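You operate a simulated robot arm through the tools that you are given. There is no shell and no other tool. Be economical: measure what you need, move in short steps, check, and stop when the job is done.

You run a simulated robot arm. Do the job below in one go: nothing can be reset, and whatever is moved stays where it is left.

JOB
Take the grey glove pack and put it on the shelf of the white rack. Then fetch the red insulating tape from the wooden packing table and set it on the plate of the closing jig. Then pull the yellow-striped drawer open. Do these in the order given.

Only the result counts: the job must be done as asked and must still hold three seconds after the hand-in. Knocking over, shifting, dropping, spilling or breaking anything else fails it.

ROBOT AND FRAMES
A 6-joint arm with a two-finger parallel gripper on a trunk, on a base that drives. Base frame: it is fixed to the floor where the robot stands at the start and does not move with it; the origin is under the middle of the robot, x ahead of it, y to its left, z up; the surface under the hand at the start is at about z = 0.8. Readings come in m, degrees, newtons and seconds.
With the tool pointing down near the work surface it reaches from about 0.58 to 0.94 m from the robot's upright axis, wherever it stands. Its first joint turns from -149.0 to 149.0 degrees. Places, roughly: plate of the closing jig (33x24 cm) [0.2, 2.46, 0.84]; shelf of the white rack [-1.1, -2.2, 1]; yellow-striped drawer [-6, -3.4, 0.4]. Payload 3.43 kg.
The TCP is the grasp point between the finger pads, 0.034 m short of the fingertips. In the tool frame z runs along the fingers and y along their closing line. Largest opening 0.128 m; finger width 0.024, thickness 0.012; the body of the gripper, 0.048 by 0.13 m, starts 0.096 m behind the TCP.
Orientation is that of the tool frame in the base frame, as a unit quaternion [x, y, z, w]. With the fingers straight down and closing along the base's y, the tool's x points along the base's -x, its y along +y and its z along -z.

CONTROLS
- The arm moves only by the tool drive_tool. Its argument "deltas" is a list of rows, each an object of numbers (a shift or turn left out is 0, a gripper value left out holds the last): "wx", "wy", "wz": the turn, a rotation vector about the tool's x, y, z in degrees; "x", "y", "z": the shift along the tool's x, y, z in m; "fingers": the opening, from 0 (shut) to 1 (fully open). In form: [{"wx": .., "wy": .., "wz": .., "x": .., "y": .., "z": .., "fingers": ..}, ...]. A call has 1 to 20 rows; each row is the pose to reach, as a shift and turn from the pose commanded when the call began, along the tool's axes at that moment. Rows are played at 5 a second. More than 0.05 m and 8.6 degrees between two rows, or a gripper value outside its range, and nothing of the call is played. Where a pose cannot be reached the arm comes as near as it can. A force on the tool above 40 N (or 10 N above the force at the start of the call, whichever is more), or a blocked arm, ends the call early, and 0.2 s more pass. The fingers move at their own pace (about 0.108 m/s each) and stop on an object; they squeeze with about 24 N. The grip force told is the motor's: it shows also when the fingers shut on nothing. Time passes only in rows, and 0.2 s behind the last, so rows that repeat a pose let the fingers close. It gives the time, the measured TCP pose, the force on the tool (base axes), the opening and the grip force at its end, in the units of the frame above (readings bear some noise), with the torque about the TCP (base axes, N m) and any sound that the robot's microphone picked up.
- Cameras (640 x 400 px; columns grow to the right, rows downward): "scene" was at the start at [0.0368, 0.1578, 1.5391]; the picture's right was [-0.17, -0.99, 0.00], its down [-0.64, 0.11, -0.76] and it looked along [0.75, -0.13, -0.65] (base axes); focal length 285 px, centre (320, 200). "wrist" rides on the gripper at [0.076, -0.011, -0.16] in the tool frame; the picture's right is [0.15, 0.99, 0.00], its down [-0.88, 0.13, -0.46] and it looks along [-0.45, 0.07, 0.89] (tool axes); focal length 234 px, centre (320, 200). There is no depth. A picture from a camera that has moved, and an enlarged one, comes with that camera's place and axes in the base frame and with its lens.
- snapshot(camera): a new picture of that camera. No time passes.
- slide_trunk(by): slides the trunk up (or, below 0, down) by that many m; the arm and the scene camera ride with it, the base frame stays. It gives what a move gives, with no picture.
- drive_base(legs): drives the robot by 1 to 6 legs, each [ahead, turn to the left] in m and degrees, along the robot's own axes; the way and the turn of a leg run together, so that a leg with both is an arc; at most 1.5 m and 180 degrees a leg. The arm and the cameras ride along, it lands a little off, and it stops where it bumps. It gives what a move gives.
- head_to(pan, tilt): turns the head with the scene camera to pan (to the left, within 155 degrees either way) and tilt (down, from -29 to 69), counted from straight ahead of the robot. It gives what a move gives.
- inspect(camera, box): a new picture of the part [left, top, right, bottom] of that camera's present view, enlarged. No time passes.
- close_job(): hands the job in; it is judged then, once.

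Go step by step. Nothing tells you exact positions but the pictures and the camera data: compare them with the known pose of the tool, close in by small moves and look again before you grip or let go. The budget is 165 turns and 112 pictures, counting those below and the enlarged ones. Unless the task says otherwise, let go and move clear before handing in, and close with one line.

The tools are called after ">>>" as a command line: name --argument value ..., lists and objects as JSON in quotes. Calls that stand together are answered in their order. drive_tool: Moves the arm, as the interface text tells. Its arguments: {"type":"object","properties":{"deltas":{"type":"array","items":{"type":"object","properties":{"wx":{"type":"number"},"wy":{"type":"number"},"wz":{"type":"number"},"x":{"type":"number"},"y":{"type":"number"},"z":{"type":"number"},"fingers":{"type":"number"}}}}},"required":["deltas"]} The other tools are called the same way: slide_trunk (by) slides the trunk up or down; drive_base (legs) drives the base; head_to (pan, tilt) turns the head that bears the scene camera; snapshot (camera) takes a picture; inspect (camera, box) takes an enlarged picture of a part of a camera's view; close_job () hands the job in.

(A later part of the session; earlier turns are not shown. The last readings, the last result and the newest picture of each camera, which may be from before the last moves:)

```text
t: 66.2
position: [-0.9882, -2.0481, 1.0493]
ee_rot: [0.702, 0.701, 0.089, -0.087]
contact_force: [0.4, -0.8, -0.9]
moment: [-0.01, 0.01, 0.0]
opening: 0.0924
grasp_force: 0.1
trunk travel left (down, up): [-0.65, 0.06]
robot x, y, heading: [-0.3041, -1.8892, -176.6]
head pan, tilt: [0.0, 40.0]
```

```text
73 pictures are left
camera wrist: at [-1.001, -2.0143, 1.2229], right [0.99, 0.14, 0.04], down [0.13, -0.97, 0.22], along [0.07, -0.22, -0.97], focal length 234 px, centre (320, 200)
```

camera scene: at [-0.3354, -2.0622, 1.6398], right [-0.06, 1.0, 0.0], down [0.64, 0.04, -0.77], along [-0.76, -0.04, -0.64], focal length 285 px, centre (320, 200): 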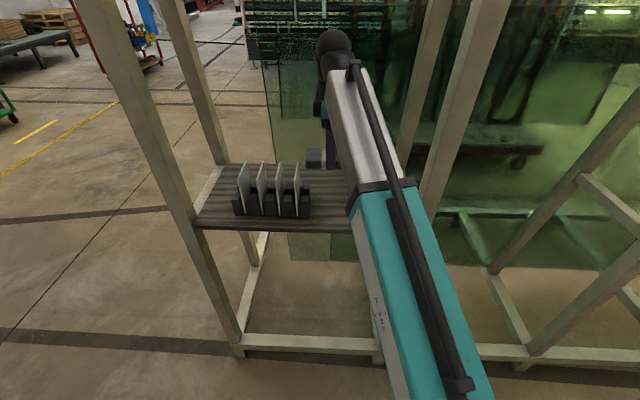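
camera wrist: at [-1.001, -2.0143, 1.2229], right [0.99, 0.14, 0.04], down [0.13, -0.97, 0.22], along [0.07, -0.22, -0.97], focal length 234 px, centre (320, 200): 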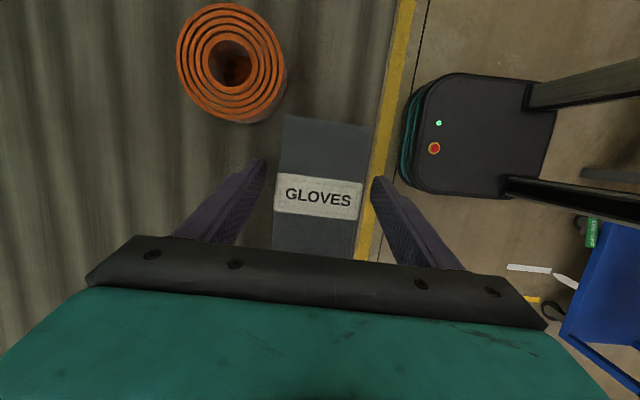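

Released and lying flat. I'll lift straight up and level the tool again.

>>> drive_tool --deltas '[{"x": 0.0074, "z": -0.029}, {"x": 0.0174, "z": -0.068}, {"x": 0.0273, "z": -0.1065}, {"x": 0.037, "z": -0.145}, {"x": 0.044, "z": -0.174}, {"x": 0.044, "z": -0.174, "wy": -7}, {"x": 0.044, "z": -0.174, "wy": -14}]'

>>> snapshot --camera "wrist"

>>> inspect --camera "scene" --box '[190, 120, 430, 270]'

```text
t: 67.8
position: [-0.9867, -2.0491, 1.2294]
ee_rot: [0.708, 0.707, 0.002, -0.001]
contact_force: [-0.4, 1.1, -0.4]
moment: [-0.02, -0.06, 0.0]
opening: 0.092
grasp_force: 0.1
out of reach, approached as far as the arm can: row 5, 6
trunk travel left (down, up): [-0.65, 0.06]
robot x, y, heading: [-0.3063, -1.8907, -176.7]
head pan, tilt: [0.0, 40.0]
```

```text
72 pictures are left
camera wrist: at [-0.9993, -1.9738, 1.3895], right [0.99, 0.15, 0.0], down [0.13, -0.88, 0.45], along [0.07, -0.45, -0.89], focal length 234 px, centre (320, 200)
```

wrist: 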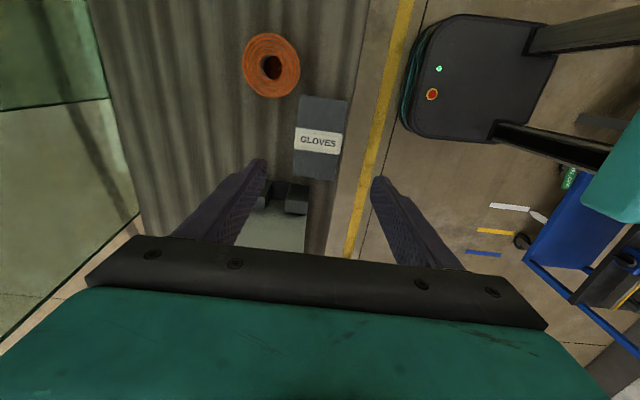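

```text
2.67 times, centred on (310, 195) of scene
camera zoom: at [-0.3354, -2.0618, 1.6398], right [-0.06, 1.0, 0.0], down [0.64, 0.04, -0.77], along [-0.76, -0.04, -0.64], focal length 759 px, centre (347, 213)
```

zoom: 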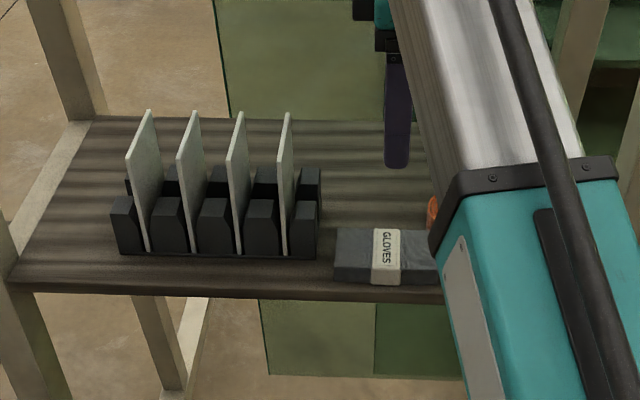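

The gloves are on the shelf and nothing else moved. Next I'll tuck the arm, back out and head to the table for the red tape.

>>> drive_base --legs '[[-0.2, 0]]'

>>> drive_tool --deltas '[{"x": 0.03, "y": 0.01}, {"x": 0.06, "y": 0.02}, {"x": 0.1, "y": 0.03}, {"x": 0.13, "y": 0.035}]'

>>> drive_base --legs '[[0, -93]]'

>>> snapshot --camera "scene"

```text
t: 69.5
position: [-0.786, -2.0333, 1.2292]
ee_rot: [0.71, 0.705, 0.003, -0.001]
contact_force: [0.5, 0.4, 0.0]
moment: [-0.02, 0.02, -0.01]
opening: 0.0921
grasp_force: 0.0
trunk travel left (down, up): [-0.65, 0.06]
robot x, y, heading: [-0.1017, -1.8772, -177.3]
head pan, tilt: [0.0, 40.0]
```

```text
t: 70.5
position: [-0.7569, -1.9042, 1.2176]
ee_rot: [0.71, 0.705, -0.002, -0.004]
contact_force: [0.2, 0.2, 1.0]
moment: [0.0, 0.0, -0.03]
opening: 0.0921
grasp_force: 0.0
out of reach, approached as far as the arm can: row 2, 3, 4
trunk travel left (down, up): [-0.65, 0.06]
robot x, y, heading: [-0.1046, -1.8782, -177.4]
head pan, tilt: [0.0, 40.0]
```

```text
t: 76.2
position: [-0.1164, -1.2251, 1.2177]
ee_rot: [1.0, -0.012, 0.002, -0.004]
contact_force: [0.1, -0.3, 0.2]
moment: [-0.01, 0.02, 0.02]
opening: 0.0923
grasp_force: 0.0
trunk travel left (down, up): [-0.65, 0.06]
robot x, y, heading: [-0.0732, -1.8778, 91.9]
head pan, tilt: [0.0, 40.0]
```

```text
70 pictures are left
camera scene: at [-0.2426, -1.8439, 1.6399], right [1.0, 0.04, 0.0], down [0.02, -0.64, -0.77], along [-0.03, 0.77, -0.64], focal length 285 px, centre (320, 200)
```

scene: 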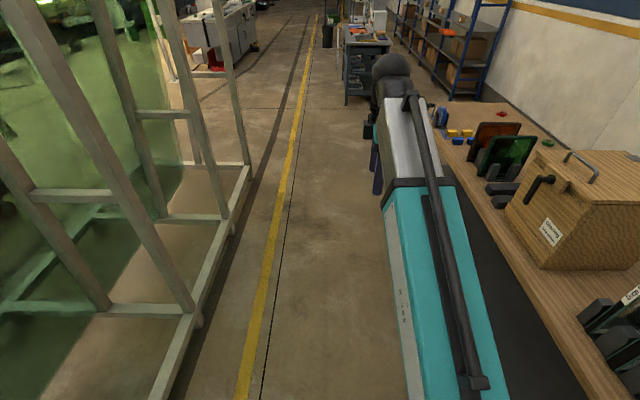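

The aisle ahead is clear. I'll drive back up it to level with the tape, then turn to face the table.

>>> drive_base --legs '[[1.0, -2], [1.0, 0], [0, -90]]'

>>> snapshot --camera "scene"

>>> snapshot --camera "wrist"

```text
t: 93.0
position: [0.6101, 0.134, 1.2183]
ee_rot: [-0.667, 0.745, -0.005, 0.001]
contact_force: [-0.4, 0.8, 0.3]
moment: [-0.02, 0.0, 0.0]
opening: 0.0922
grasp_force: 0.0
trunk travel left (down, up): [-0.65, 0.06]
robot x, y, heading: [-0.0467, 0.1093, -2.6]
head pan, tilt: [0.0, 40.0]
```

```text
69 pictures are left
camera scene: at [-0.0003, 0.2817, 1.6398], right [-0.04, -1.0, 0.0], down [-0.64, 0.03, -0.77], along [0.77, -0.03, -0.64], focal length 285 px, centre (320, 200)
```

scene: 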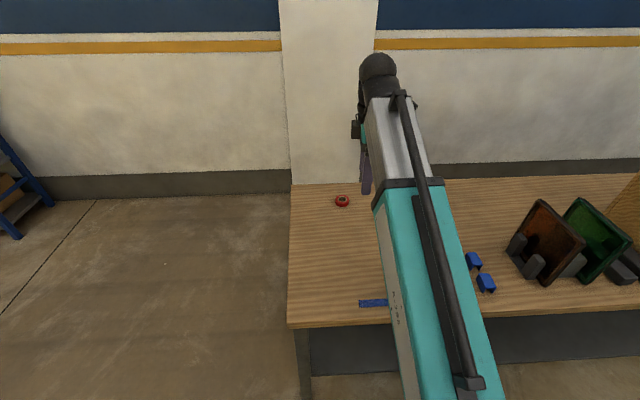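

```text
68 pictures are left
camera wrist: at [0.6112, 0.0594, 1.3784], right [-1.0, -0.04, -0.01], down [-0.04, 0.89, 0.45], along [-0.01, 0.45, -0.89], focal length 234 px, centre (320, 200)
```

wrist: 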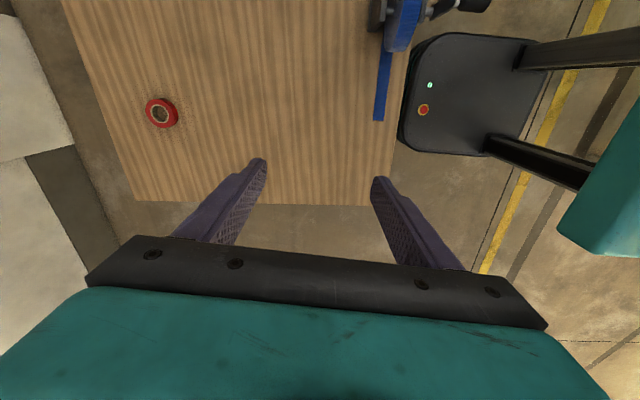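

The tape is at about (0.98, 0.14). I'll lower the trunk back and drive 0.13 m nearer, which leaves a small gap between base and table.

>>> slide_trunk --by -0.1

>>> drive_base --legs '[[0.13, 2.6]]'

>>> snapshot --camera "wrist"

```text
t: 94.3
position: [0.6125, 0.1351, 1.1196]
ee_rot: [-0.667, 0.745, -0.005, 0.001]
contact_force: [0.2, 0.2, 0.5]
moment: [-0.01, -0.03, 0.02]
opening: 0.0922
grasp_force: 0.0
trunk travel left (down, up): [-0.55, 0.16]
robot x, y, heading: [-0.0438, 0.1098, -2.6]
head pan, tilt: [0.0, 40.0]
```

```text
t: 95.7
position: [0.7424, 0.1636, 1.1172]
ee_rot: [-0.684, 0.729, -0.004, 0.001]
contact_force: [-0.1, 0.2, -0.5]
moment: [-0.02, 0.05, -0.01]
opening: 0.0925
grasp_force: 0.1
trunk travel left (down, up): [-0.55, 0.16]
robot x, y, heading: [0.0884, 0.1129, 0.2]
head pan, tilt: [0.0, 40.0]
```

```text
67 pictures are left
camera wrist: at [0.7461, 0.088, 1.2777], right [-1.0, -0.08, -0.01], down [-0.08, 0.89, 0.45], along [-0.03, 0.45, -0.89], focal length 234 px, centre (320, 200)
```

wrist: 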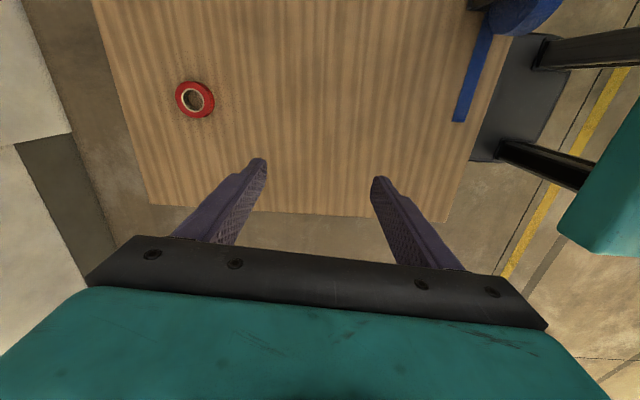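

The tape is at (0.98, 0.135), about 75 mm across. I'll move over it with the fingers fully open.

>>> drive_tool --deltas '[{"x": 0.002, "y": -0.035, "z": 0.02, "fingers": 1}, {"x": 0.004, "y": -0.07, "z": 0.04}, {"x": 0.006, "y": -0.105, "z": 0.06}, {"x": 0.008, "y": -0.14, "z": 0.08}, {"x": 0.011, "y": -0.175, "z": 0.1}, {"x": 0.013, "y": -0.21, "z": 0.12}, {"x": 0.014, "y": -0.239, "z": 0.13}, {"x": 0.014, "y": -0.239, "z": 0.13}]'

>>> snapshot --camera "wrist"

```text
t: 97.5
position: [0.9828, 0.1333, 0.9908]
ee_rot: [-0.685, 0.729, -0.005, 0.002]
contact_force: [0.0, 0.0, 0.0]
moment: [0.02, -0.02, -0.01]
opening: 0.1282
grasp_force: 0.0
trunk travel left (down, up): [-0.55, 0.16]
robot x, y, heading: [0.0875, 0.1085, -0.1]
head pan, tilt: [0.0, 40.0]
```

```text
66 pictures are left
camera wrist: at [0.986, 0.0576, 1.1511], right [-1.0, -0.08, -0.01], down [-0.08, 0.89, 0.45], along [-0.03, 0.45, -0.89], focal length 234 px, centre (320, 200)
```

wrist: 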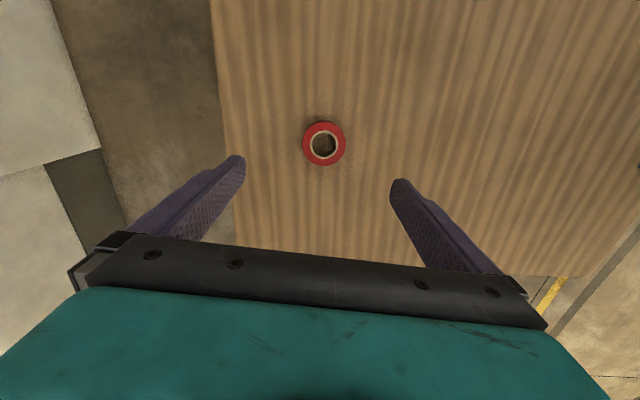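

Nearly centred. I'll apply a small correction and descend around the tape.

>>> drive_tool --deltas '[{"x": -0.006, "y": 0.005, "z": 0.04}, {"x": -0.006, "y": 0.005, "z": 0.08}, {"x": -0.006, "y": 0.005, "z": 0.11}, {"x": -0.006, "y": 0.005, "z": 0.13}, {"x": -0.006, "y": 0.005, "z": 0.14}, {"x": -0.006, "y": 0.005, "z": 0.146}]'

>>> snapshot --camera "wrist"

```text
t: 98.9
position: [0.9766, 0.1395, 0.8441]
ee_rot: [-0.684, 0.729, -0.006, 0.001]
contact_force: [0.1, 1.2, 0.3]
moment: [-0.03, -0.01, 0.01]
opening: 0.128
grasp_force: 0.0
trunk travel left (down, up): [-0.55, 0.16]
robot x, y, heading: [0.0873, 0.1097, 0.2]
head pan, tilt: [0.0, 40.0]
```

```text
65 pictures are left
camera wrist: at [0.9795, 0.064, 1.0043], right [-1.0, -0.08, -0.01], down [-0.08, 0.89, 0.45], along [-0.03, 0.45, -0.89], focal length 234 px, centre (320, 200)
```

wrist: 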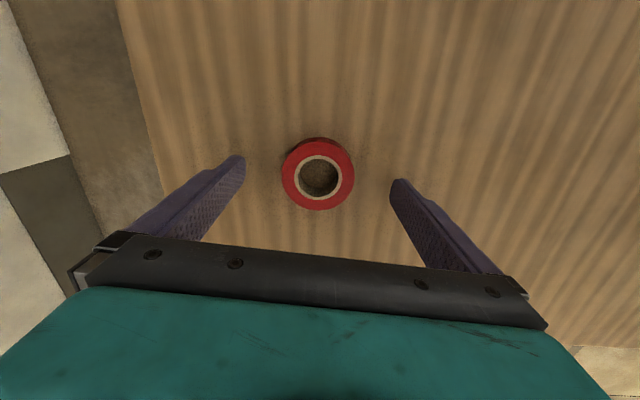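

The tape is between the fingers. I'll go down 4 mm more and close.

>>> drive_tool --deltas '[{"x": 0.004, "z": 0.004}, {"x": 0.004, "z": 0.004, "fingers": 0.6}, {"x": 0.004, "z": 0.004, "fingers": 0.4}, {"x": 0.004, "z": 0.004, "fingers": 0.3}, {"x": 0.004, "z": 0.004, "fingers": 0.3}]'

>>> drive_tool --deltas '[{"fingers": 0.25}, {"z": -0.02}, {"z": -0.06}, {"z": -0.1}, {"z": -0.15}, {"z": -0.15}]'

>>> snapshot --camera "wrist"

```text
t: 100.1
position: [0.9761, 0.1355, 0.8398]
ee_rot: [-0.685, 0.729, -0.005, 0.001]
contact_force: [-1.3, 0.1, -0.2]
moment: [-0.02, 0.02, -0.03]
opening: 0.0609
grasp_force: 24.5
trunk travel left (down, up): [-0.55, 0.16]
robot x, y, heading: [0.0875, 0.1096, 0.1]
head pan, tilt: [0.0, 40.0]
```

```text
t: 101.5
position: [0.973, 0.1385, 0.9886]
ee_rot: [-0.684, 0.729, -0.005, 0.001]
contact_force: [-1.0, 0.2, 0.1]
moment: [0.03, -0.04, -0.01]
opening: 0.0605
grasp_force: 24.3
trunk travel left (down, up): [-0.55, 0.16]
robot x, y, heading: [0.0834, 0.1098, -0.0]
head pan, tilt: [0.0, 40.0]
```

```text
64 pictures are left
camera wrist: at [0.9759, 0.0628, 1.1499], right [-1.0, -0.08, -0.01], down [-0.08, 0.89, 0.45], along [-0.03, 0.45, -0.89], focal length 234 px, centre (320, 200)
```

wrist: 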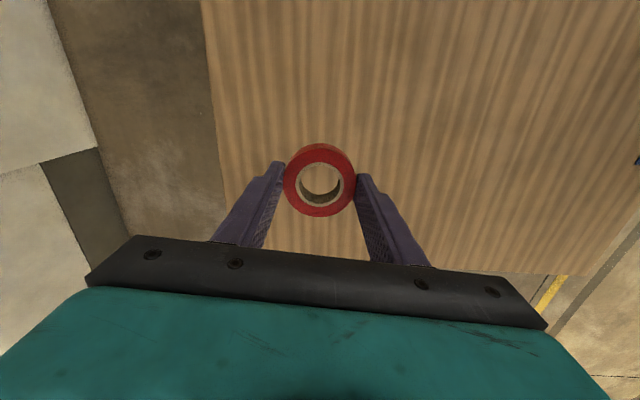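

The tape is gripped well. I'll tuck the arm, back off and head for the jig, stopping short to look.

>>> drive_tool --deltas '[{"y": 0.04, "z": -0.02}, {"y": 0.08, "z": -0.04}, {"y": 0.12, "z": -0.06}, {"y": 0.16, "z": -0.08}, {"y": 0.2, "z": -0.1}, {"y": 0.235, "z": -0.13}, {"y": 0.235, "z": -0.13}]'

>>> drive_base --legs '[[-0.3, 0], [0, 75], [1.15, 0]]'

>>> head_to --pan 10 --tilt 35

>>> snapshot --camera "scene"

>>> snapshot --camera "wrist"

```text
t: 103.1
position: [0.7392, 0.1527, 1.1193]
ee_rot: [-0.684, 0.729, -0.006, 0.002]
contact_force: [-0.1, 0.7, -0.4]
moment: [0.01, 0.03, 0.0]
opening: 0.0606
grasp_force: 23.8
trunk travel left (down, up): [-0.55, 0.16]
robot x, y, heading: [0.0851, 0.1112, 0.1]
head pan, tilt: [0.0, 40.0]
```

```text
t: 116.1
position: [0.195, 1.8719, 1.1179]
ee_rot: [0.988, -0.154, 0.004, -0.005]
contact_force: [0.0, -0.1, -0.7]
moment: [-0.04, 0.01, 0.0]
opening: 0.0606
grasp_force: 24.2
trunk travel left (down, up): [-0.55, 0.16]
robot x, y, heading: [0.0824, 1.2266, 76.0]
head pan, tilt: [0.0, 40.0]
```

```text
t: 116.8
position: [0.1969, 1.871, 1.1188]
ee_rot: [0.988, -0.153, 0.004, -0.005]
contact_force: [0.2, 0.3, 0.4]
moment: [-0.03, 0.01, 0.0]
opening: 0.0606
grasp_force: 23.8
trunk travel left (down, up): [-0.55, 0.16]
robot x, y, heading: [0.0827, 1.2275, 76.5]
head pan, tilt: [10.0, 35.0]
```

```text
63 pictures are left
camera scene: at [-0.0902, 1.3128, 1.5473], right [1.0, -0.07, 0.0], down [-0.04, -0.57, -0.82], along [0.05, 0.82, -0.57], focal length 285 px, centre (320, 200)
```

scene: 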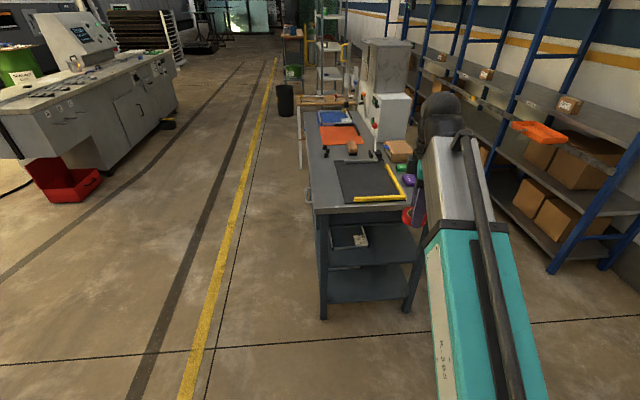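

```text
62 pictures are left
camera wrist: at [0.2679, 1.8574, 1.2787], right [-0.16, -0.99, -0.01], down [-0.88, 0.14, 0.45], along [-0.44, 0.08, -0.89], focal length 234 px, centre (320, 200)
```

wrist: 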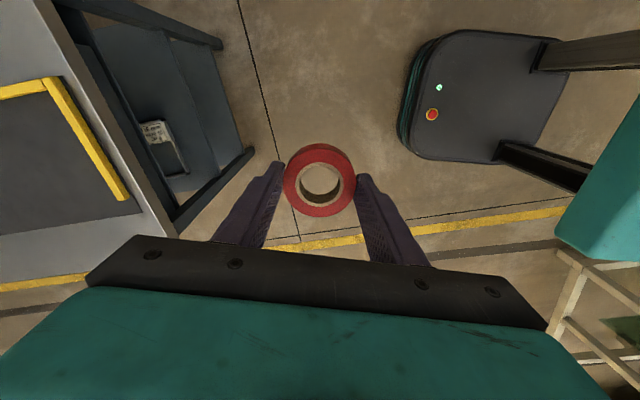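

The closing jig, a dark plate with yellow stops, is at the front of the blue-grey table. I'll enlarge it.

>>> inspect --camera "scene" --box '[290, 80, 450, 230]'

```text
2.67 times, centred on (370, 155) of scene
camera zoom: at [-0.0902, 1.3128, 1.5473], right [1.0, -0.07, 0.0], down [-0.04, -0.57, -0.82], along [0.05, 0.82, -0.57], focal length 759 px, centre (187, 320)
```

zoom: 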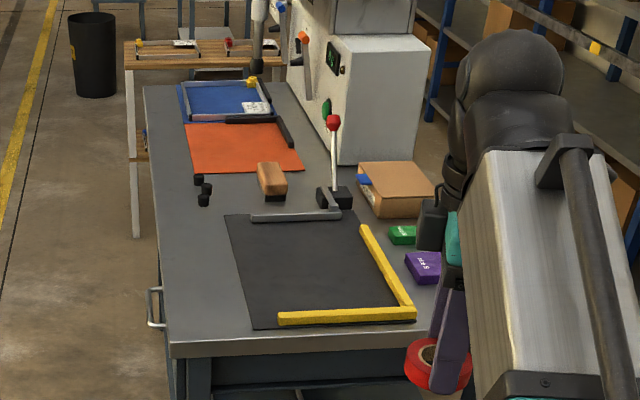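

The plate is free, spanning about x 0.08–0.33 and y 2.30–2.63. I'll drive up and face it.

>>> drive_base --legs '[[0.44, 0], [0, 13.5]]'

>>> head_to --pan -8 --tilt 50

>>> snapshot --camera "scene"

>>> snapshot --camera "wrist"

```text
t: 120.9
position: [0.1477, 2.3139, 1.1187]
ee_rot: [0.999, -0.035, 0.002, -0.005]
contact_force: [-0.1, -0.4, 0.5]
moment: [0.01, 0.05, 0.02]
opening: 0.0609
grasp_force: 23.8
trunk travel left (down, up): [-0.55, 0.16]
robot x, y, heading: [0.1813, 1.6626, 89.3]
head pan, tilt: [10.0, 35.0]
```

```text
t: 121.7
position: [0.147, 2.3159, 1.1179]
ee_rot: [0.999, -0.034, 0.003, -0.005]
contact_force: [0.0, 0.0, -0.1]
moment: [0.02, -0.02, -0.03]
opening: 0.0608
grasp_force: 24.2
trunk travel left (down, up): [-0.55, 0.16]
robot x, y, heading: [0.1852, 1.6653, 89.5]
head pan, tilt: [-8.0, 50.0]
```

```text
60 pictures are left
camera scene: at [0.0221, 1.6964, 1.5257], right [0.99, -0.15, 0.0], down [-0.11, -0.76, -0.64], along [0.1, 0.64, -0.77], focal length 285 px, centre (320, 200)
```

scene: 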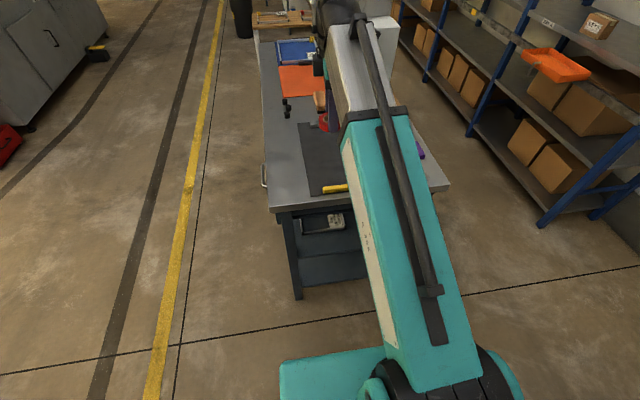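

```text
59 pictures are left
camera wrist: at [0.221, 2.3193, 1.2787], right [0.08, -1.0, -0.01], down [-0.89, -0.07, 0.45], along [-0.45, -0.03, -0.89], focal length 234 px, centre (320, 200)
```

wrist: 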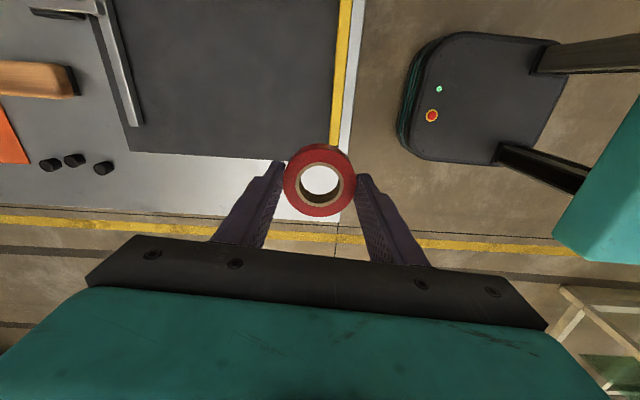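

I'm in place facing the plate. I'll move over its centre at about (0.195, 2.46) and lower partway.

>>> drive_tool --deltas '[{"x": 0.01, "y": -0.037, "z": 0.02}, {"x": 0.02, "y": -0.074, "z": 0.04}, {"x": 0.03, "y": -0.111, "z": 0.06}, {"x": 0.038, "y": -0.147, "z": 0.08}, {"x": 0.038, "y": -0.147, "z": 0.12}, {"x": 0.038, "y": -0.147, "z": 0.12}]'

>>> snapshot --camera "wrist"

>>> snapshot --camera "scene"

```text
t: 123.1
position: [0.1961, 2.4608, 1.0014]
ee_rot: [0.999, -0.035, 0.003, -0.005]
contact_force: [-1.1, -0.1, -0.7]
moment: [-0.01, -0.01, 0.03]
opening: 0.0604
grasp_force: 23.5
trunk travel left (down, up): [-0.55, 0.16]
robot x, y, heading: [0.1781, 1.6608, 89.3]
head pan, tilt: [-8.0, 50.0]
```

```text
58 pictures are left
camera wrist: at [0.2703, 2.465, 1.1611], right [0.08, -1.0, -0.01], down [-0.89, -0.07, 0.45], along [-0.45, -0.03, -0.89], focal length 234 px, centre (320, 200)
```

wrist: 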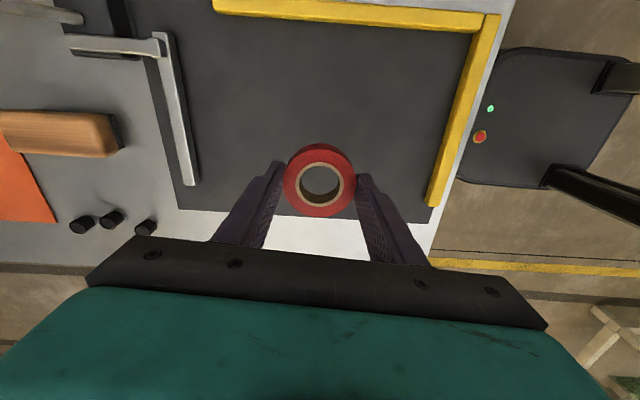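

```text
57 pictures are left
camera scene: at [0.0221, 1.6965, 1.5256], right [0.99, -0.15, 0.0], down [-0.11, -0.76, -0.64], along [0.1, 0.64, -0.77], focal length 285 px, centre (320, 200)
```

scene: 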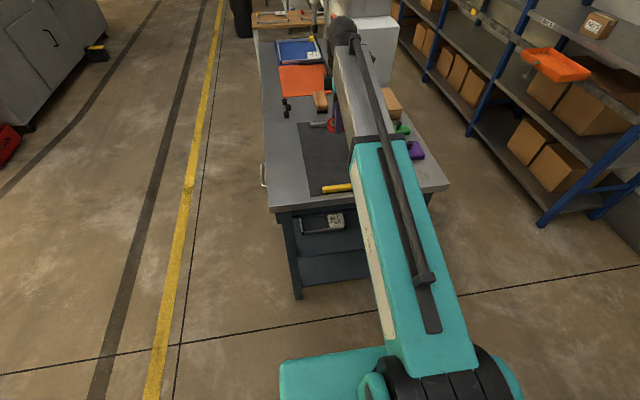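

The tape is over the middle of the plate, clear of the stops and clamp bar. I'll lower it to just above the plate.

>>> drive_tool --deltas '[{"z": 0.03}, {"z": 0.05}, {"z": 0.07}, {"z": 0.085}, {"z": 0.095}, {"z": 0.1}]'

>>> snapshot --camera "wrist"

```text
t: 124.5
position: [0.1963, 2.4628, 0.9]
ee_rot: [0.999, -0.035, 0.003, -0.004]
contact_force: [0.9, 0.4, -1.6]
moment: [-0.01, -0.01, -0.02]
opening: 0.0609
grasp_force: 24.1
trunk travel left (down, up): [-0.55, 0.16]
robot x, y, heading: [0.1859, 1.6613, 89.6]
head pan, tilt: [-8.0, 50.0]
```

```text
56 pictures are left
camera wrist: at [0.2699, 2.4659, 1.0606], right [0.08, -1.0, -0.01], down [-0.89, -0.07, 0.45], along [-0.45, -0.03, -0.89], focal length 234 px, centre (320, 200)
```

wrist: 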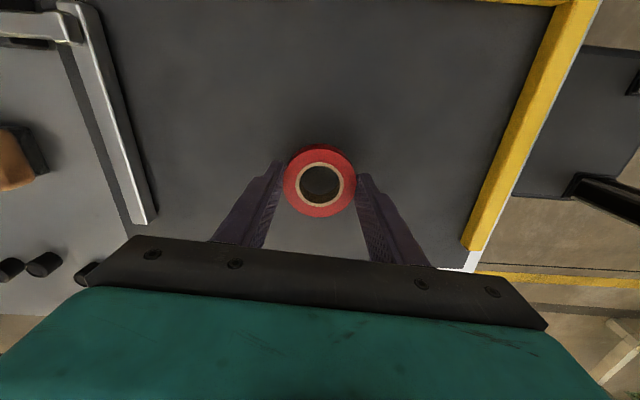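

No contact yet, so I'll lower in small steps until I feel the plate.

>>> drive_tool --deltas '[{"z": 0.006}, {"z": 0.011}, {"z": 0.015}, {"z": 0.018}]'

```text
t: 125.5
position: [0.1962, 2.4621, 0.8846]
ee_rot: [0.999, -0.035, 0.002, -0.006]
contact_force: [-1.9, 0.8, 9.3]
moment: [-0.23, 0.09, -0.02]
opening: 0.0607
grasp_force: 23.7
trunk travel left (down, up): [-0.55, 0.16]
robot x, y, heading: [0.1829, 1.6587, 89.3]
head pan, tilt: [-8.0, 50.0]
```

Contact at 9 N, so the tape is on the plate. I'll ease slightly, open and check.

>>> drive_tool --deltas '[{"z": -0.001, "fingers": 0.5}, {"z": -0.001, "fingers": 0.56}, {"z": -0.001, "fingers": 0.65}, {"z": -0.001, "fingers": 0.75}, {"z": -0.001, "fingers": 0.75}]'

>>> drive_tool --deltas '[{"z": -0.03}, {"z": -0.07}, {"z": -0.11}, {"z": -0.15}, {"z": -0.15}]'

>>> snapshot --camera "wrist"

```text
t: 126.7
position: [0.1963, 2.462, 0.884]
ee_rot: [0.999, -0.035, 0.003, -0.005]
contact_force: [0.2, -1.2, -1.2]
moment: [0.01, -0.05, -0.01]
opening: 0.0962
grasp_force: 0.0
trunk travel left (down, up): [-0.55, 0.16]
robot x, y, heading: [0.1835, 1.663, 89.3]
head pan, tilt: [-8.0, 50.0]
```

```text
t: 127.9
position: [0.1923, 2.4578, 1.0347]
ee_rot: [0.999, -0.034, 0.003, -0.004]
contact_force: [0.6, -0.4, 0.0]
moment: [-0.02, 0.02, 0.03]
opening: 0.0958
grasp_force: 0.0
trunk travel left (down, up): [-0.55, 0.16]
robot x, y, heading: [0.1812, 1.6636, 89.7]
head pan, tilt: [-8.0, 50.0]
```

```text
55 pictures are left
camera wrist: at [0.266, 2.4626, 1.1945], right [0.08, -1.0, -0.01], down [-0.89, -0.07, 0.45], along [-0.45, -0.03, -0.89], focal length 234 px, centre (320, 200)
```

wrist: 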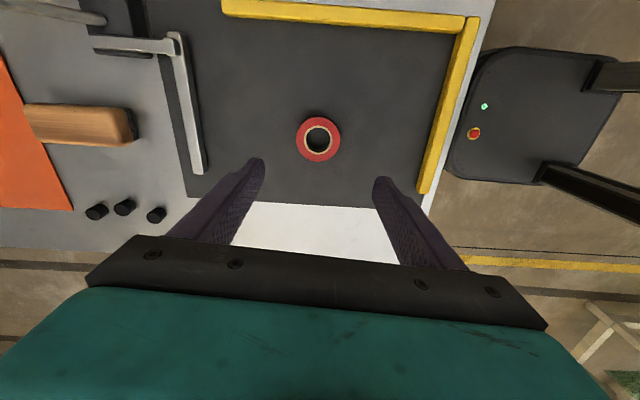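

The red tape is flat on the jig plate. Now I'll tuck the arm, back away and look toward the drawer near (-6, -3.4).

>>> drive_tool --deltas '[{"y": 0.03, "z": -0.03}, {"y": 0.07, "z": -0.06}, {"y": 0.11, "z": -0.08}, {"y": 0.14, "z": -0.08}]'

>>> drive_base --legs '[[-0.55, 0], [0, 90]]'

>>> head_to --pan 0 --tilt 15

>>> snapshot --camera "scene"

>>> head_to --pan 45 --tilt 15

>>> snapshot --camera "scene"

```text
t: 128.9
position: [0.1862, 2.3192, 1.1103]
ee_rot: [0.999, -0.035, 0.004, -0.005]
contact_force: [0.1, 0.7, 0.0]
moment: [-0.02, -0.02, 0.01]
opening: 0.0958
grasp_force: 0.1
trunk travel left (down, up): [-0.55, 0.16]
robot x, y, heading: [0.1819, 1.6586, 89.6]
head pan, tilt: [-8.0, 50.0]
```

```text
t: 137.7
position: [-0.4807, 1.1219, 1.1116]
ee_rot: [0.732, 0.681, -0.002, -0.006]
contact_force: [0.1, -0.9, 0.0]
moment: [-0.01, 0.02, -0.03]
opening: 0.0958
grasp_force: 0.0
trunk travel left (down, up): [-0.55, 0.16]
robot x, y, heading: [0.1708, 1.0784, 178.4]
head pan, tilt: [-8.0, 50.0]
```

```text
t: 138.7
position: [-0.48, 1.1241, 1.1108]
ee_rot: [0.732, 0.681, -0.002, -0.006]
contact_force: [0.9, -0.3, 0.0]
moment: [0.0, 0.0, 0.01]
opening: 0.0956
grasp_force: 0.1
trunk travel left (down, up): [-0.55, 0.16]
robot x, y, heading: [0.1773, 1.0785, 178.3]
head pan, tilt: [0.0, 15.0]
```

```text
54 pictures are left
camera scene: at [0.1221, 0.9099, 1.5793], right [0.02, 1.0, 0.0], down [0.26, -0.01, -0.97], along [-0.97, 0.02, -0.26], focal length 285 px, centre (320, 200)
```

scene: 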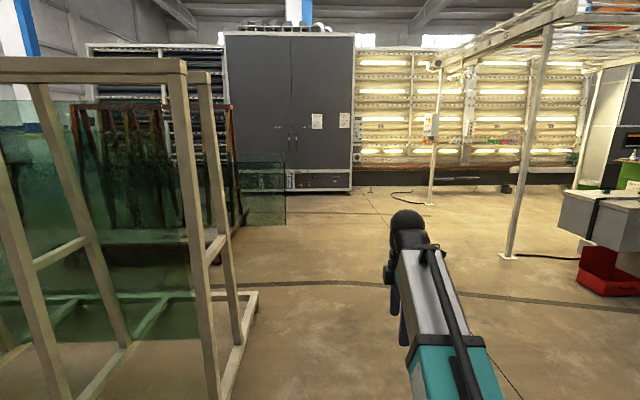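

```text
t: 139.8
position: [-0.4812, 1.1224, 1.1108]
ee_rot: [0.732, 0.681, -0.001, -0.005]
contact_force: [-0.3, 0.0, 0.8]
moment: [0.0, 0.01, -0.03]
opening: 0.0957
grasp_force: 0.0
trunk travel left (down, up): [-0.55, 0.16]
robot x, y, heading: [0.179, 1.0746, 178.6]
head pan, tilt: [45.0, 15.0]
```

```text
53 pictures are left
camera scene: at [0.1478, 0.8435, 1.5794], right [-0.69, 0.72, 0.0], down [0.19, 0.18, -0.97], along [-0.7, -0.67, -0.26], focal length 285 px, centre (320, 200)
```

scene: 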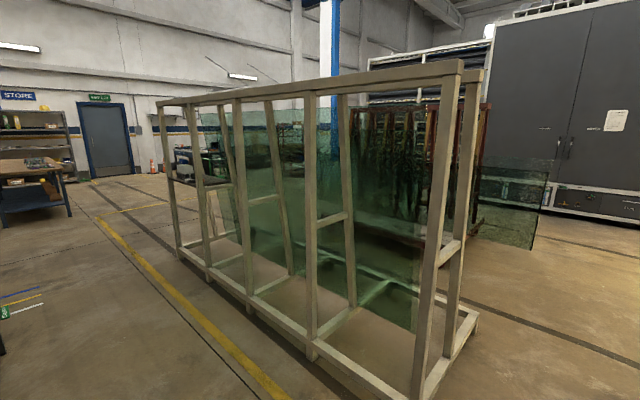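

The drawer spot lies behind the white rack and a glass trolley from here. I'll drive past the rack's end for a better view.

>>> drive_base --legs '[[1.5, 0]]'

>>> head_to --pan 35 --tilt 15

>>> snapshot --camera "scene"

>>> head_to --pan 75 --tilt 20

>>> snapshot --camera "scene"

```text
t: 148.3
position: [-1.9784, 1.1345, 1.111]
ee_rot: [0.727, 0.687, -0.002, -0.006]
contact_force: [-0.2, 0.0, 0.2]
moment: [-0.03, 0.02, -0.01]
opening: 0.0961
grasp_force: 0.0
trunk travel left (down, up): [-0.55, 0.16]
robot x, y, heading: [-1.3159, 1.1027, 179.5]
head pan, tilt: [45.0, 15.0]
```

```text
t: 149.0
position: [-1.9794, 1.1332, 1.1105]
ee_rot: [0.726, 0.688, -0.002, -0.006]
contact_force: [0.3, 0.0, 0.1]
moment: [0.02, -0.01, -0.01]
opening: 0.0961
grasp_force: 0.1
trunk travel left (down, up): [-0.55, 0.16]
robot x, y, heading: [-1.3212, 1.0999, 179.5]
head pan, tilt: [35.0, 15.0]
```

```text
52 pictures are left
camera scene: at [-1.3558, 0.8793, 1.5794], right [-0.57, 0.82, 0.0], down [0.21, 0.15, -0.97], along [-0.79, -0.55, -0.26], focal length 285 px, centre (320, 200)
```

scene: 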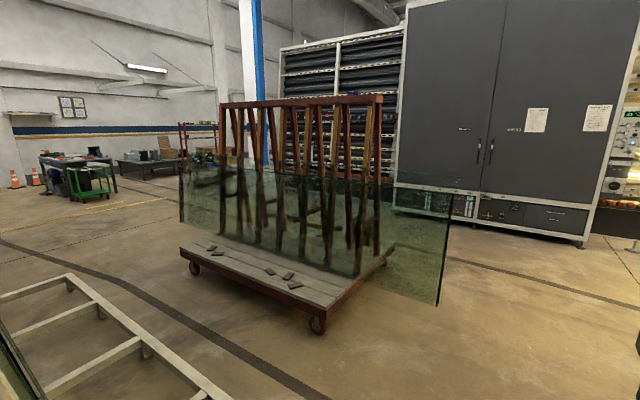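

```text
t: 150.1
position: [-1.9788, 1.1359, 1.1103]
ee_rot: [0.726, 0.687, -0.001, -0.005]
contact_force: [-0.2, -0.7, -1.3]
moment: [-0.01, 0.02, 0.02]
opening: 0.0959
grasp_force: 0.0
trunk travel left (down, up): [-0.55, 0.16]
robot x, y, heading: [-1.3192, 1.1034, 179.8]
head pan, tilt: [75.0, 20.0]
```

```text
51 pictures are left
camera scene: at [-1.3037, 0.8427, 1.5712], right [-0.96, 0.27, 0.0], down [0.09, 0.33, -0.94], along [-0.25, -0.91, -0.34], focal length 285 px, centre (320, 200)
```

scene: 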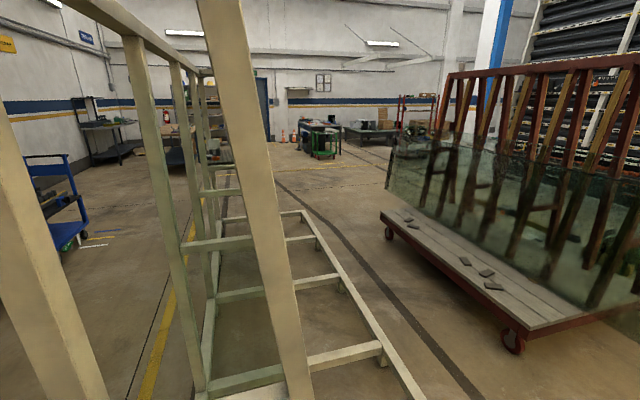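

A glass trolley stands at about x -2.9 to -3.8, its panes reaching y≈0.6, and the storage with drawers is behind it. I'll go around its near end along y≈1.2.

>>> drive_base --legs '[[1.5, 0], [1.3, 0]]'

>>> head_to --pan 60 --tilt 20

>>> snapshot --camera "scene"

>>> head_to --pan 100 --tilt 25

>>> snapshot --camera "scene"

```text
t: 165.5
position: [-4.7721, 1.1889, 1.1111]
ee_rot: [0.737, 0.676, -0.001, -0.005]
contact_force: [0.6, -0.2, -0.4]
moment: [-0.01, 0.05, 0.03]
opening: 0.096
grasp_force: 0.0
trunk travel left (down, up): [-0.55, 0.16]
robot x, y, heading: [-4.1159, 1.1336, 178.0]
head pan, tilt: [75.0, 20.0]
```

```text
t: 166.3
position: [-4.7727, 1.1874, 1.1102]
ee_rot: [0.736, 0.677, -0.001, -0.005]
contact_force: [0.1, 0.5, 0.3]
moment: [0.02, 0.0, 0.0]
opening: 0.0958
grasp_force: 0.0
trunk travel left (down, up): [-0.55, 0.16]
robot x, y, heading: [-4.1177, 1.1361, 177.9]
head pan, tilt: [60.0, 20.0]
```

```text
50 pictures are left
camera scene: at [-4.1288, 0.8857, 1.5712], right [-0.85, 0.53, 0.0], down [0.18, 0.29, -0.94], along [-0.5, -0.8, -0.34], focal length 285 px, centre (320, 200)
```

scene: 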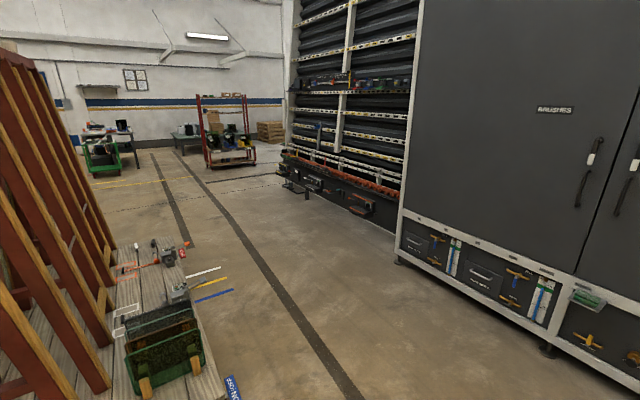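

```text
t: 167.4
position: [-4.7735, 1.188, 1.1109]
ee_rot: [0.736, 0.677, -0.001, -0.005]
contact_force: [0.1, 0.1, -0.1]
moment: [0.01, 0.01, -0.03]
opening: 0.0959
grasp_force: 0.1
trunk travel left (down, up): [-0.55, 0.16]
robot x, y, heading: [-4.1219, 1.1342, 177.9]
head pan, tilt: [100.0, 25.0]
```

```text
49 pictures are left
camera scene: at [-4.0668, 0.8733, 1.5631], right [-0.99, -0.14, 0.0], down [-0.06, 0.42, -0.91], along [0.12, -0.9, -0.42], focal length 285 px, centre (320, 200)
```

scene: 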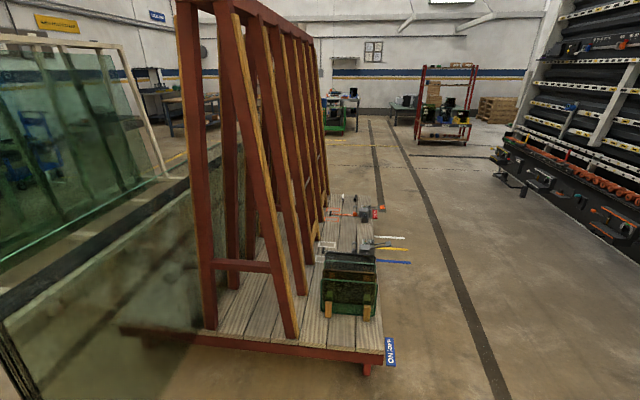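

The aisle in front of the storage wall is clear. I'll enlarge the lower black unit where the drawer should be.

>>> inspect --camera "scene" --box '[440, 80, 640, 260]'

>>> head_to --pan 68 --tilt 20

>>> inspect --camera "scene" --box '[250, 110, 450, 250]'

```text
2.22 times, centred on (540, 170) of scene
camera zoom: at [-4.0668, 0.8733, 1.5631], right [-0.99, -0.14, 0.0], down [-0.06, 0.42, -0.91], along [0.12, -0.9, -0.42], focal length 633 px, centre (-169, 267)
```

zoom: 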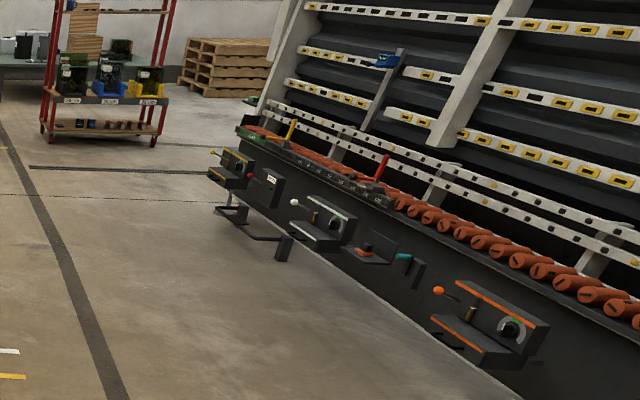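

```text
t: 168.3
position: [-4.7733, 1.1868, 1.1106]
ee_rot: [0.737, 0.676, -0.001, -0.005]
contact_force: [0.0, -0.3, 0.4]
moment: [0.0, -0.02, -0.02]
opening: 0.0962
grasp_force: 0.1
trunk travel left (down, up): [-0.55, 0.16]
robot x, y, heading: [-4.1159, 1.1317, 177.7]
head pan, tilt: [68.0, 20.0]
```

```text
2.86 times, centred on (350, 180) of scene
camera zoom: at [-4.1173, 0.8795, 1.5712], right [-0.91, 0.41, 0.0], down [0.14, 0.31, -0.94], along [-0.38, -0.86, -0.34], focal length 813 px, centre (234, 257)
```

zoom: 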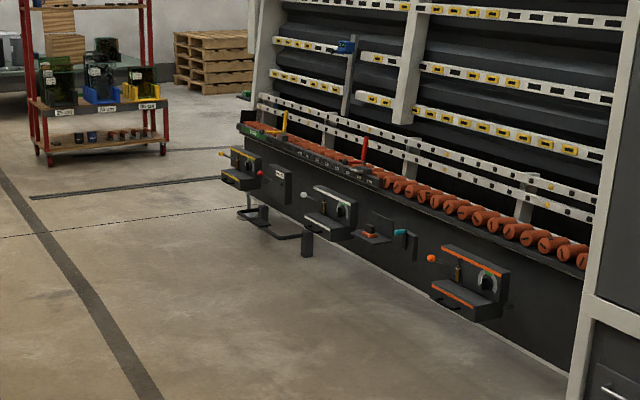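

The yellow-striped drawer is the far small unit on the black panel, near (-6, -3.4). I'll go forward to the corridor's middle, turn left and approach to look.

>>> drive_base --legs '[[0.92, 0], [0, 92], [1.5, 0], [1.1, 0]]'

>>> head_to --pan -20 --tilt 28

>>> snapshot --camera "scene"

```text
t: 193.0
position: [-5.0279, -2.0448, 1.1109]
ee_rot: [0.014, 1.0, -0.005, -0.003]
contact_force: [-0.4, 0.5, -1.0]
moment: [0.0, -0.02, 0.0]
opening: 0.0959
grasp_force: 0.1
trunk travel left (down, up): [-0.55, 0.16]
robot x, y, heading: [-5.0134, -1.3839, -88.8]
head pan, tilt: [68.0, 20.0]
```

```text
t: 194.6
position: [-5.028, -2.0442, 1.11]
ee_rot: [0.013, 1.0, -0.005, -0.002]
contact_force: [1.4, -0.5, -0.3]
moment: [-0.02, 0.03, 0.0]
opening: 0.0959
grasp_force: 0.1
trunk travel left (down, up): [-0.55, 0.16]
robot x, y, heading: [-5.0144, -1.3872, -88.9]
head pan, tilt: [-20.0, 28.0]
```

```text
46 pictures are left
camera scene: at [-4.8743, -1.4224, 1.5583], right [-0.95, 0.32, 0.0], down [0.15, 0.44, -0.88], along [-0.28, -0.84, -0.47], focal length 285 px, centre (320, 200)
```

scene: 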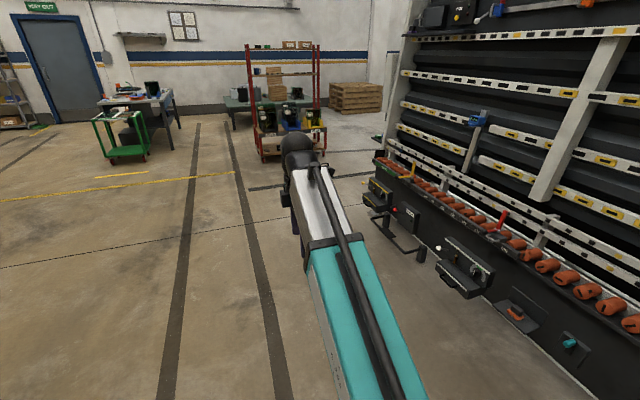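

>>> inspect --camera "scene" --box '[350, 150, 510, 300]'

```text
2.67 times, centred on (430, 225) of scene
camera zoom: at [-4.8743, -1.4224, 1.5583], right [-0.95, 0.32, 0.0], down [0.15, 0.44, -0.88], along [-0.28, -0.84, -0.47], focal length 759 px, centre (27, 133)
```

zoom: 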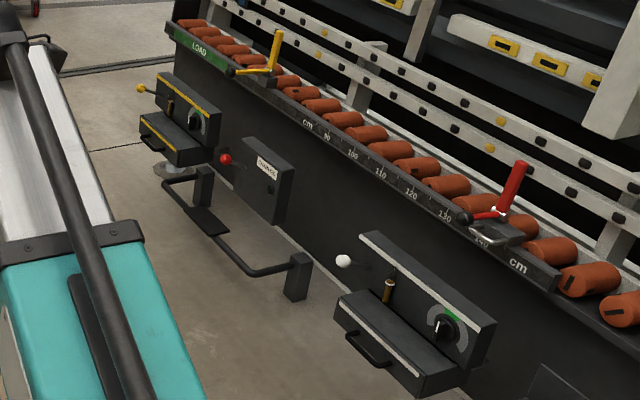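

Now it's clear: the unit has a drawer box with a yellow-striped edge and a black bar handle, at about (-5.94, -3.3, 0.4). I'll drive level with it and turn to face it.

>>> drive_base --legs '[[1.0, -1], [0.9, 0], [0, -90]]'

>>> head_to --pan 0 --tilt 45

>>> snapshot --camera "scene"

```text
t: 210.7
position: [-5.6125, -3.2351, 1.1101]
ee_rot: [0.726, 0.688, -0.002, -0.006]
contact_force: [-0.2, -0.3, 0.1]
moment: [-0.01, 0.0, 0.03]
opening: 0.096
grasp_force: 0.1
trunk travel left (down, up): [-0.55, 0.16]
robot x, y, heading: [-4.954, -3.2329, -179.7]
head pan, tilt: [-20.0, 28.0]
```

```text
t: 211.5
position: [-5.6122, -3.2342, 1.111]
ee_rot: [0.725, 0.689, -0.001, -0.006]
contact_force: [0.9, 0.5, -0.4]
moment: [0.0, 0.04, 0.0]
opening: 0.0959
grasp_force: 0.0
trunk travel left (down, up): [-0.55, 0.16]
robot x, y, heading: [-4.9535, -3.231, -180.1]
head pan, tilt: [0.0, 45.0]
```

```text
44 pictures are left
camera scene: at [-4.9904, -3.4009, 1.5325], right [0.0, 1.0, 0.0], down [0.71, 0.0, -0.71], along [-0.71, 0.0, -0.71], focal length 285 px, centre (320, 200)
```

scene: 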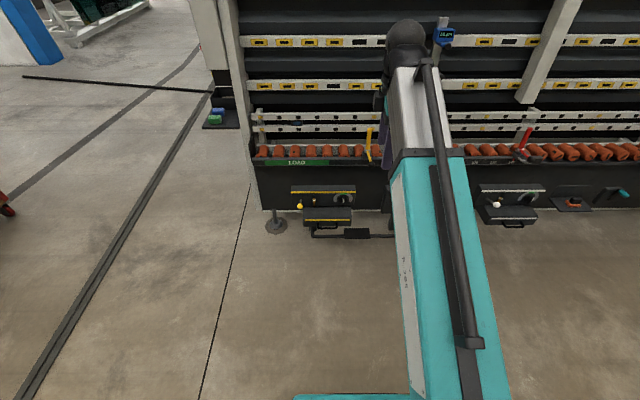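

>>> inspect --camera "scene" --box '[260, 170, 400, 250]'

```text
4.57 times, centred on (330, 210) of scene
camera zoom: at [-4.9904, -3.4009, 1.5325], right [0.0, 1.0, 0.0], down [0.71, 0.0, -0.71], along [-0.71, 0.0, -0.71], focal length 1302 px, centre (274, 154)
```

zoom: 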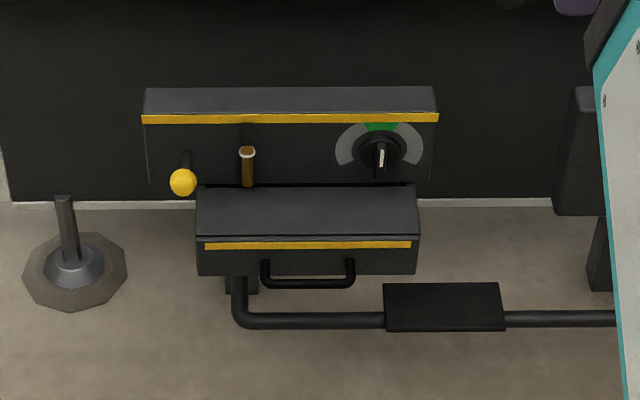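

The handle is a roughly 10 cm bar, at about (-5.96, -3.36, 0.37). I'll drive closer, lower the trunk and look with the wrist camera.

>>> drive_base --legs '[[0.2, 0]]'

>>> slide_trunk --by -0.42

>>> snapshot --camera "wrist"

>>> snapshot --camera "scene"

```text
t: 213.3
position: [-5.8204, -3.2328, 1.1105]
ee_rot: [0.727, 0.687, -0.002, -0.006]
contact_force: [-0.7, -0.4, -0.1]
moment: [0.02, 0.01, 0.01]
opening: 0.0961
grasp_force: 0.0
trunk travel left (down, up): [-0.55, 0.16]
robot x, y, heading: [-5.1591, -3.2313, -180.0]
head pan, tilt: [0.0, 45.0]
```

```text
refused: -0.42 is not a number from -0.4 to 0.4
```

```text
42 pictures are left
camera wrist: at [-5.826, -3.1575, 1.2705], right [1.0, 0.09, -0.01], down [0.08, -0.89, 0.45], along [0.03, -0.45, -0.89], focal length 234 px, centre (320, 200)
```

wrist: 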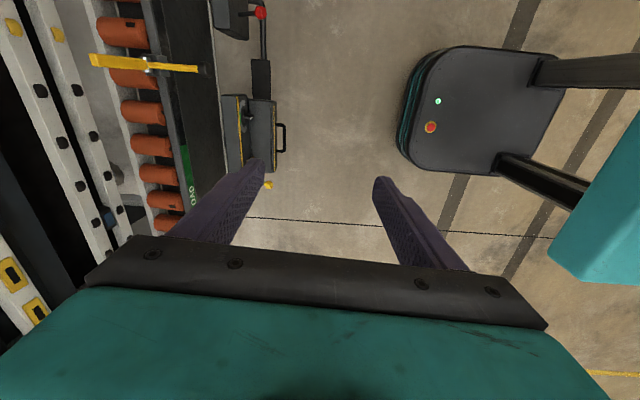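

```text
41 pictures are left
camera scene: at [-5.1987, -3.4013, 1.5325], right [0.0, 1.0, 0.0], down [0.71, 0.0, -0.71], along [-0.71, 0.0, -0.71], focal length 285 px, centre (320, 200)
```

scene: 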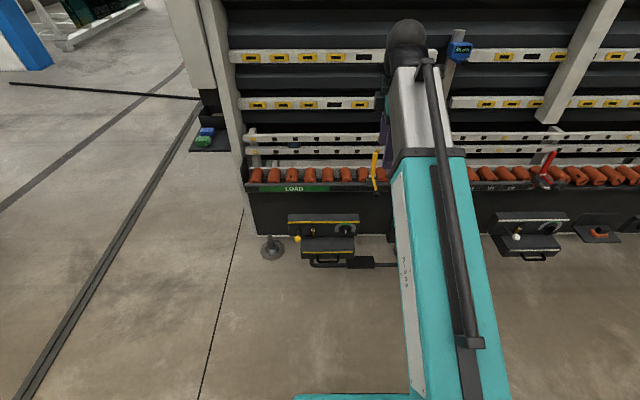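

The wrist and scene views agree on the handle bar at about (-5.955, -3.357, 0.38). I'll lower the trunk by 0.4.

>>> slide_trunk --by -0.4

>>> drive_tool --deltas '[{"x": -0.03, "fingers": 0.4}, {"x": -0.06}, {"x": -0.09}, {"x": -0.12, "y": -0.015}, {"x": -0.12, "y": -0.02}]'

>>> snapshot --camera "wrist"

>>> snapshot --camera "scene"

```text
t: 217.1
position: [-5.819, -3.2321, 0.7112]
ee_rot: [0.727, 0.686, -0.002, -0.006]
contact_force: [0.8, -0.4, 0.1]
moment: [0.04, 0.02, 0.03]
opening: 0.0959
grasp_force: 0.0
trunk travel left (down, up): [-0.15, 0.56]
robot x, y, heading: [-5.1613, -3.2307, -179.7]
head pan, tilt: [0.0, 45.0]
```

```text
t: 218.3
position: [-5.8458, -3.3524, 0.7104]
ee_rot: [0.727, 0.687, -0.001, -0.005]
contact_force: [0.0, -0.8, 0.1]
moment: [-0.01, 0.03, 0.0]
opening: 0.0511
grasp_force: 0.0
trunk travel left (down, up): [-0.15, 0.56]
robot x, y, heading: [-5.1607, -3.2334, -180.0]
head pan, tilt: [0.0, 45.0]
```

```text
40 pictures are left
camera wrist: at [-5.8516, -3.2768, 0.8704], right [1.0, 0.09, -0.01], down [0.08, -0.89, 0.45], along [0.03, -0.45, -0.89], focal length 234 px, centre (320, 200)
```

wrist: 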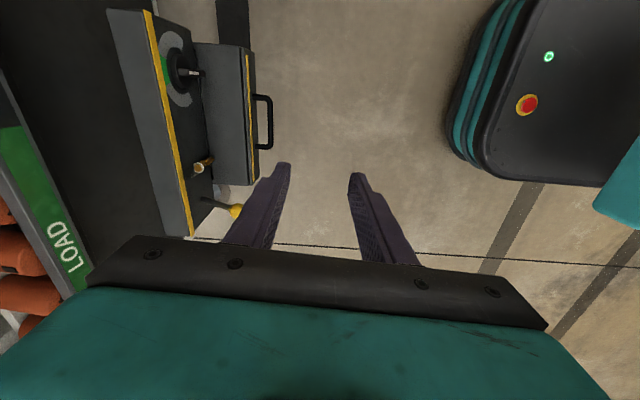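

```text
39 pictures are left
camera scene: at [-5.1983, -3.4013, 1.1325], right [0.0, 1.0, 0.0], down [0.71, 0.0, -0.71], along [-0.71, 0.0, -0.71], focal length 285 px, centre (320, 200)
```

scene: 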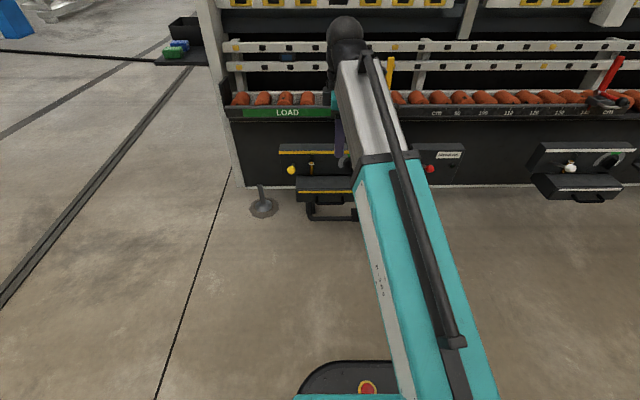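

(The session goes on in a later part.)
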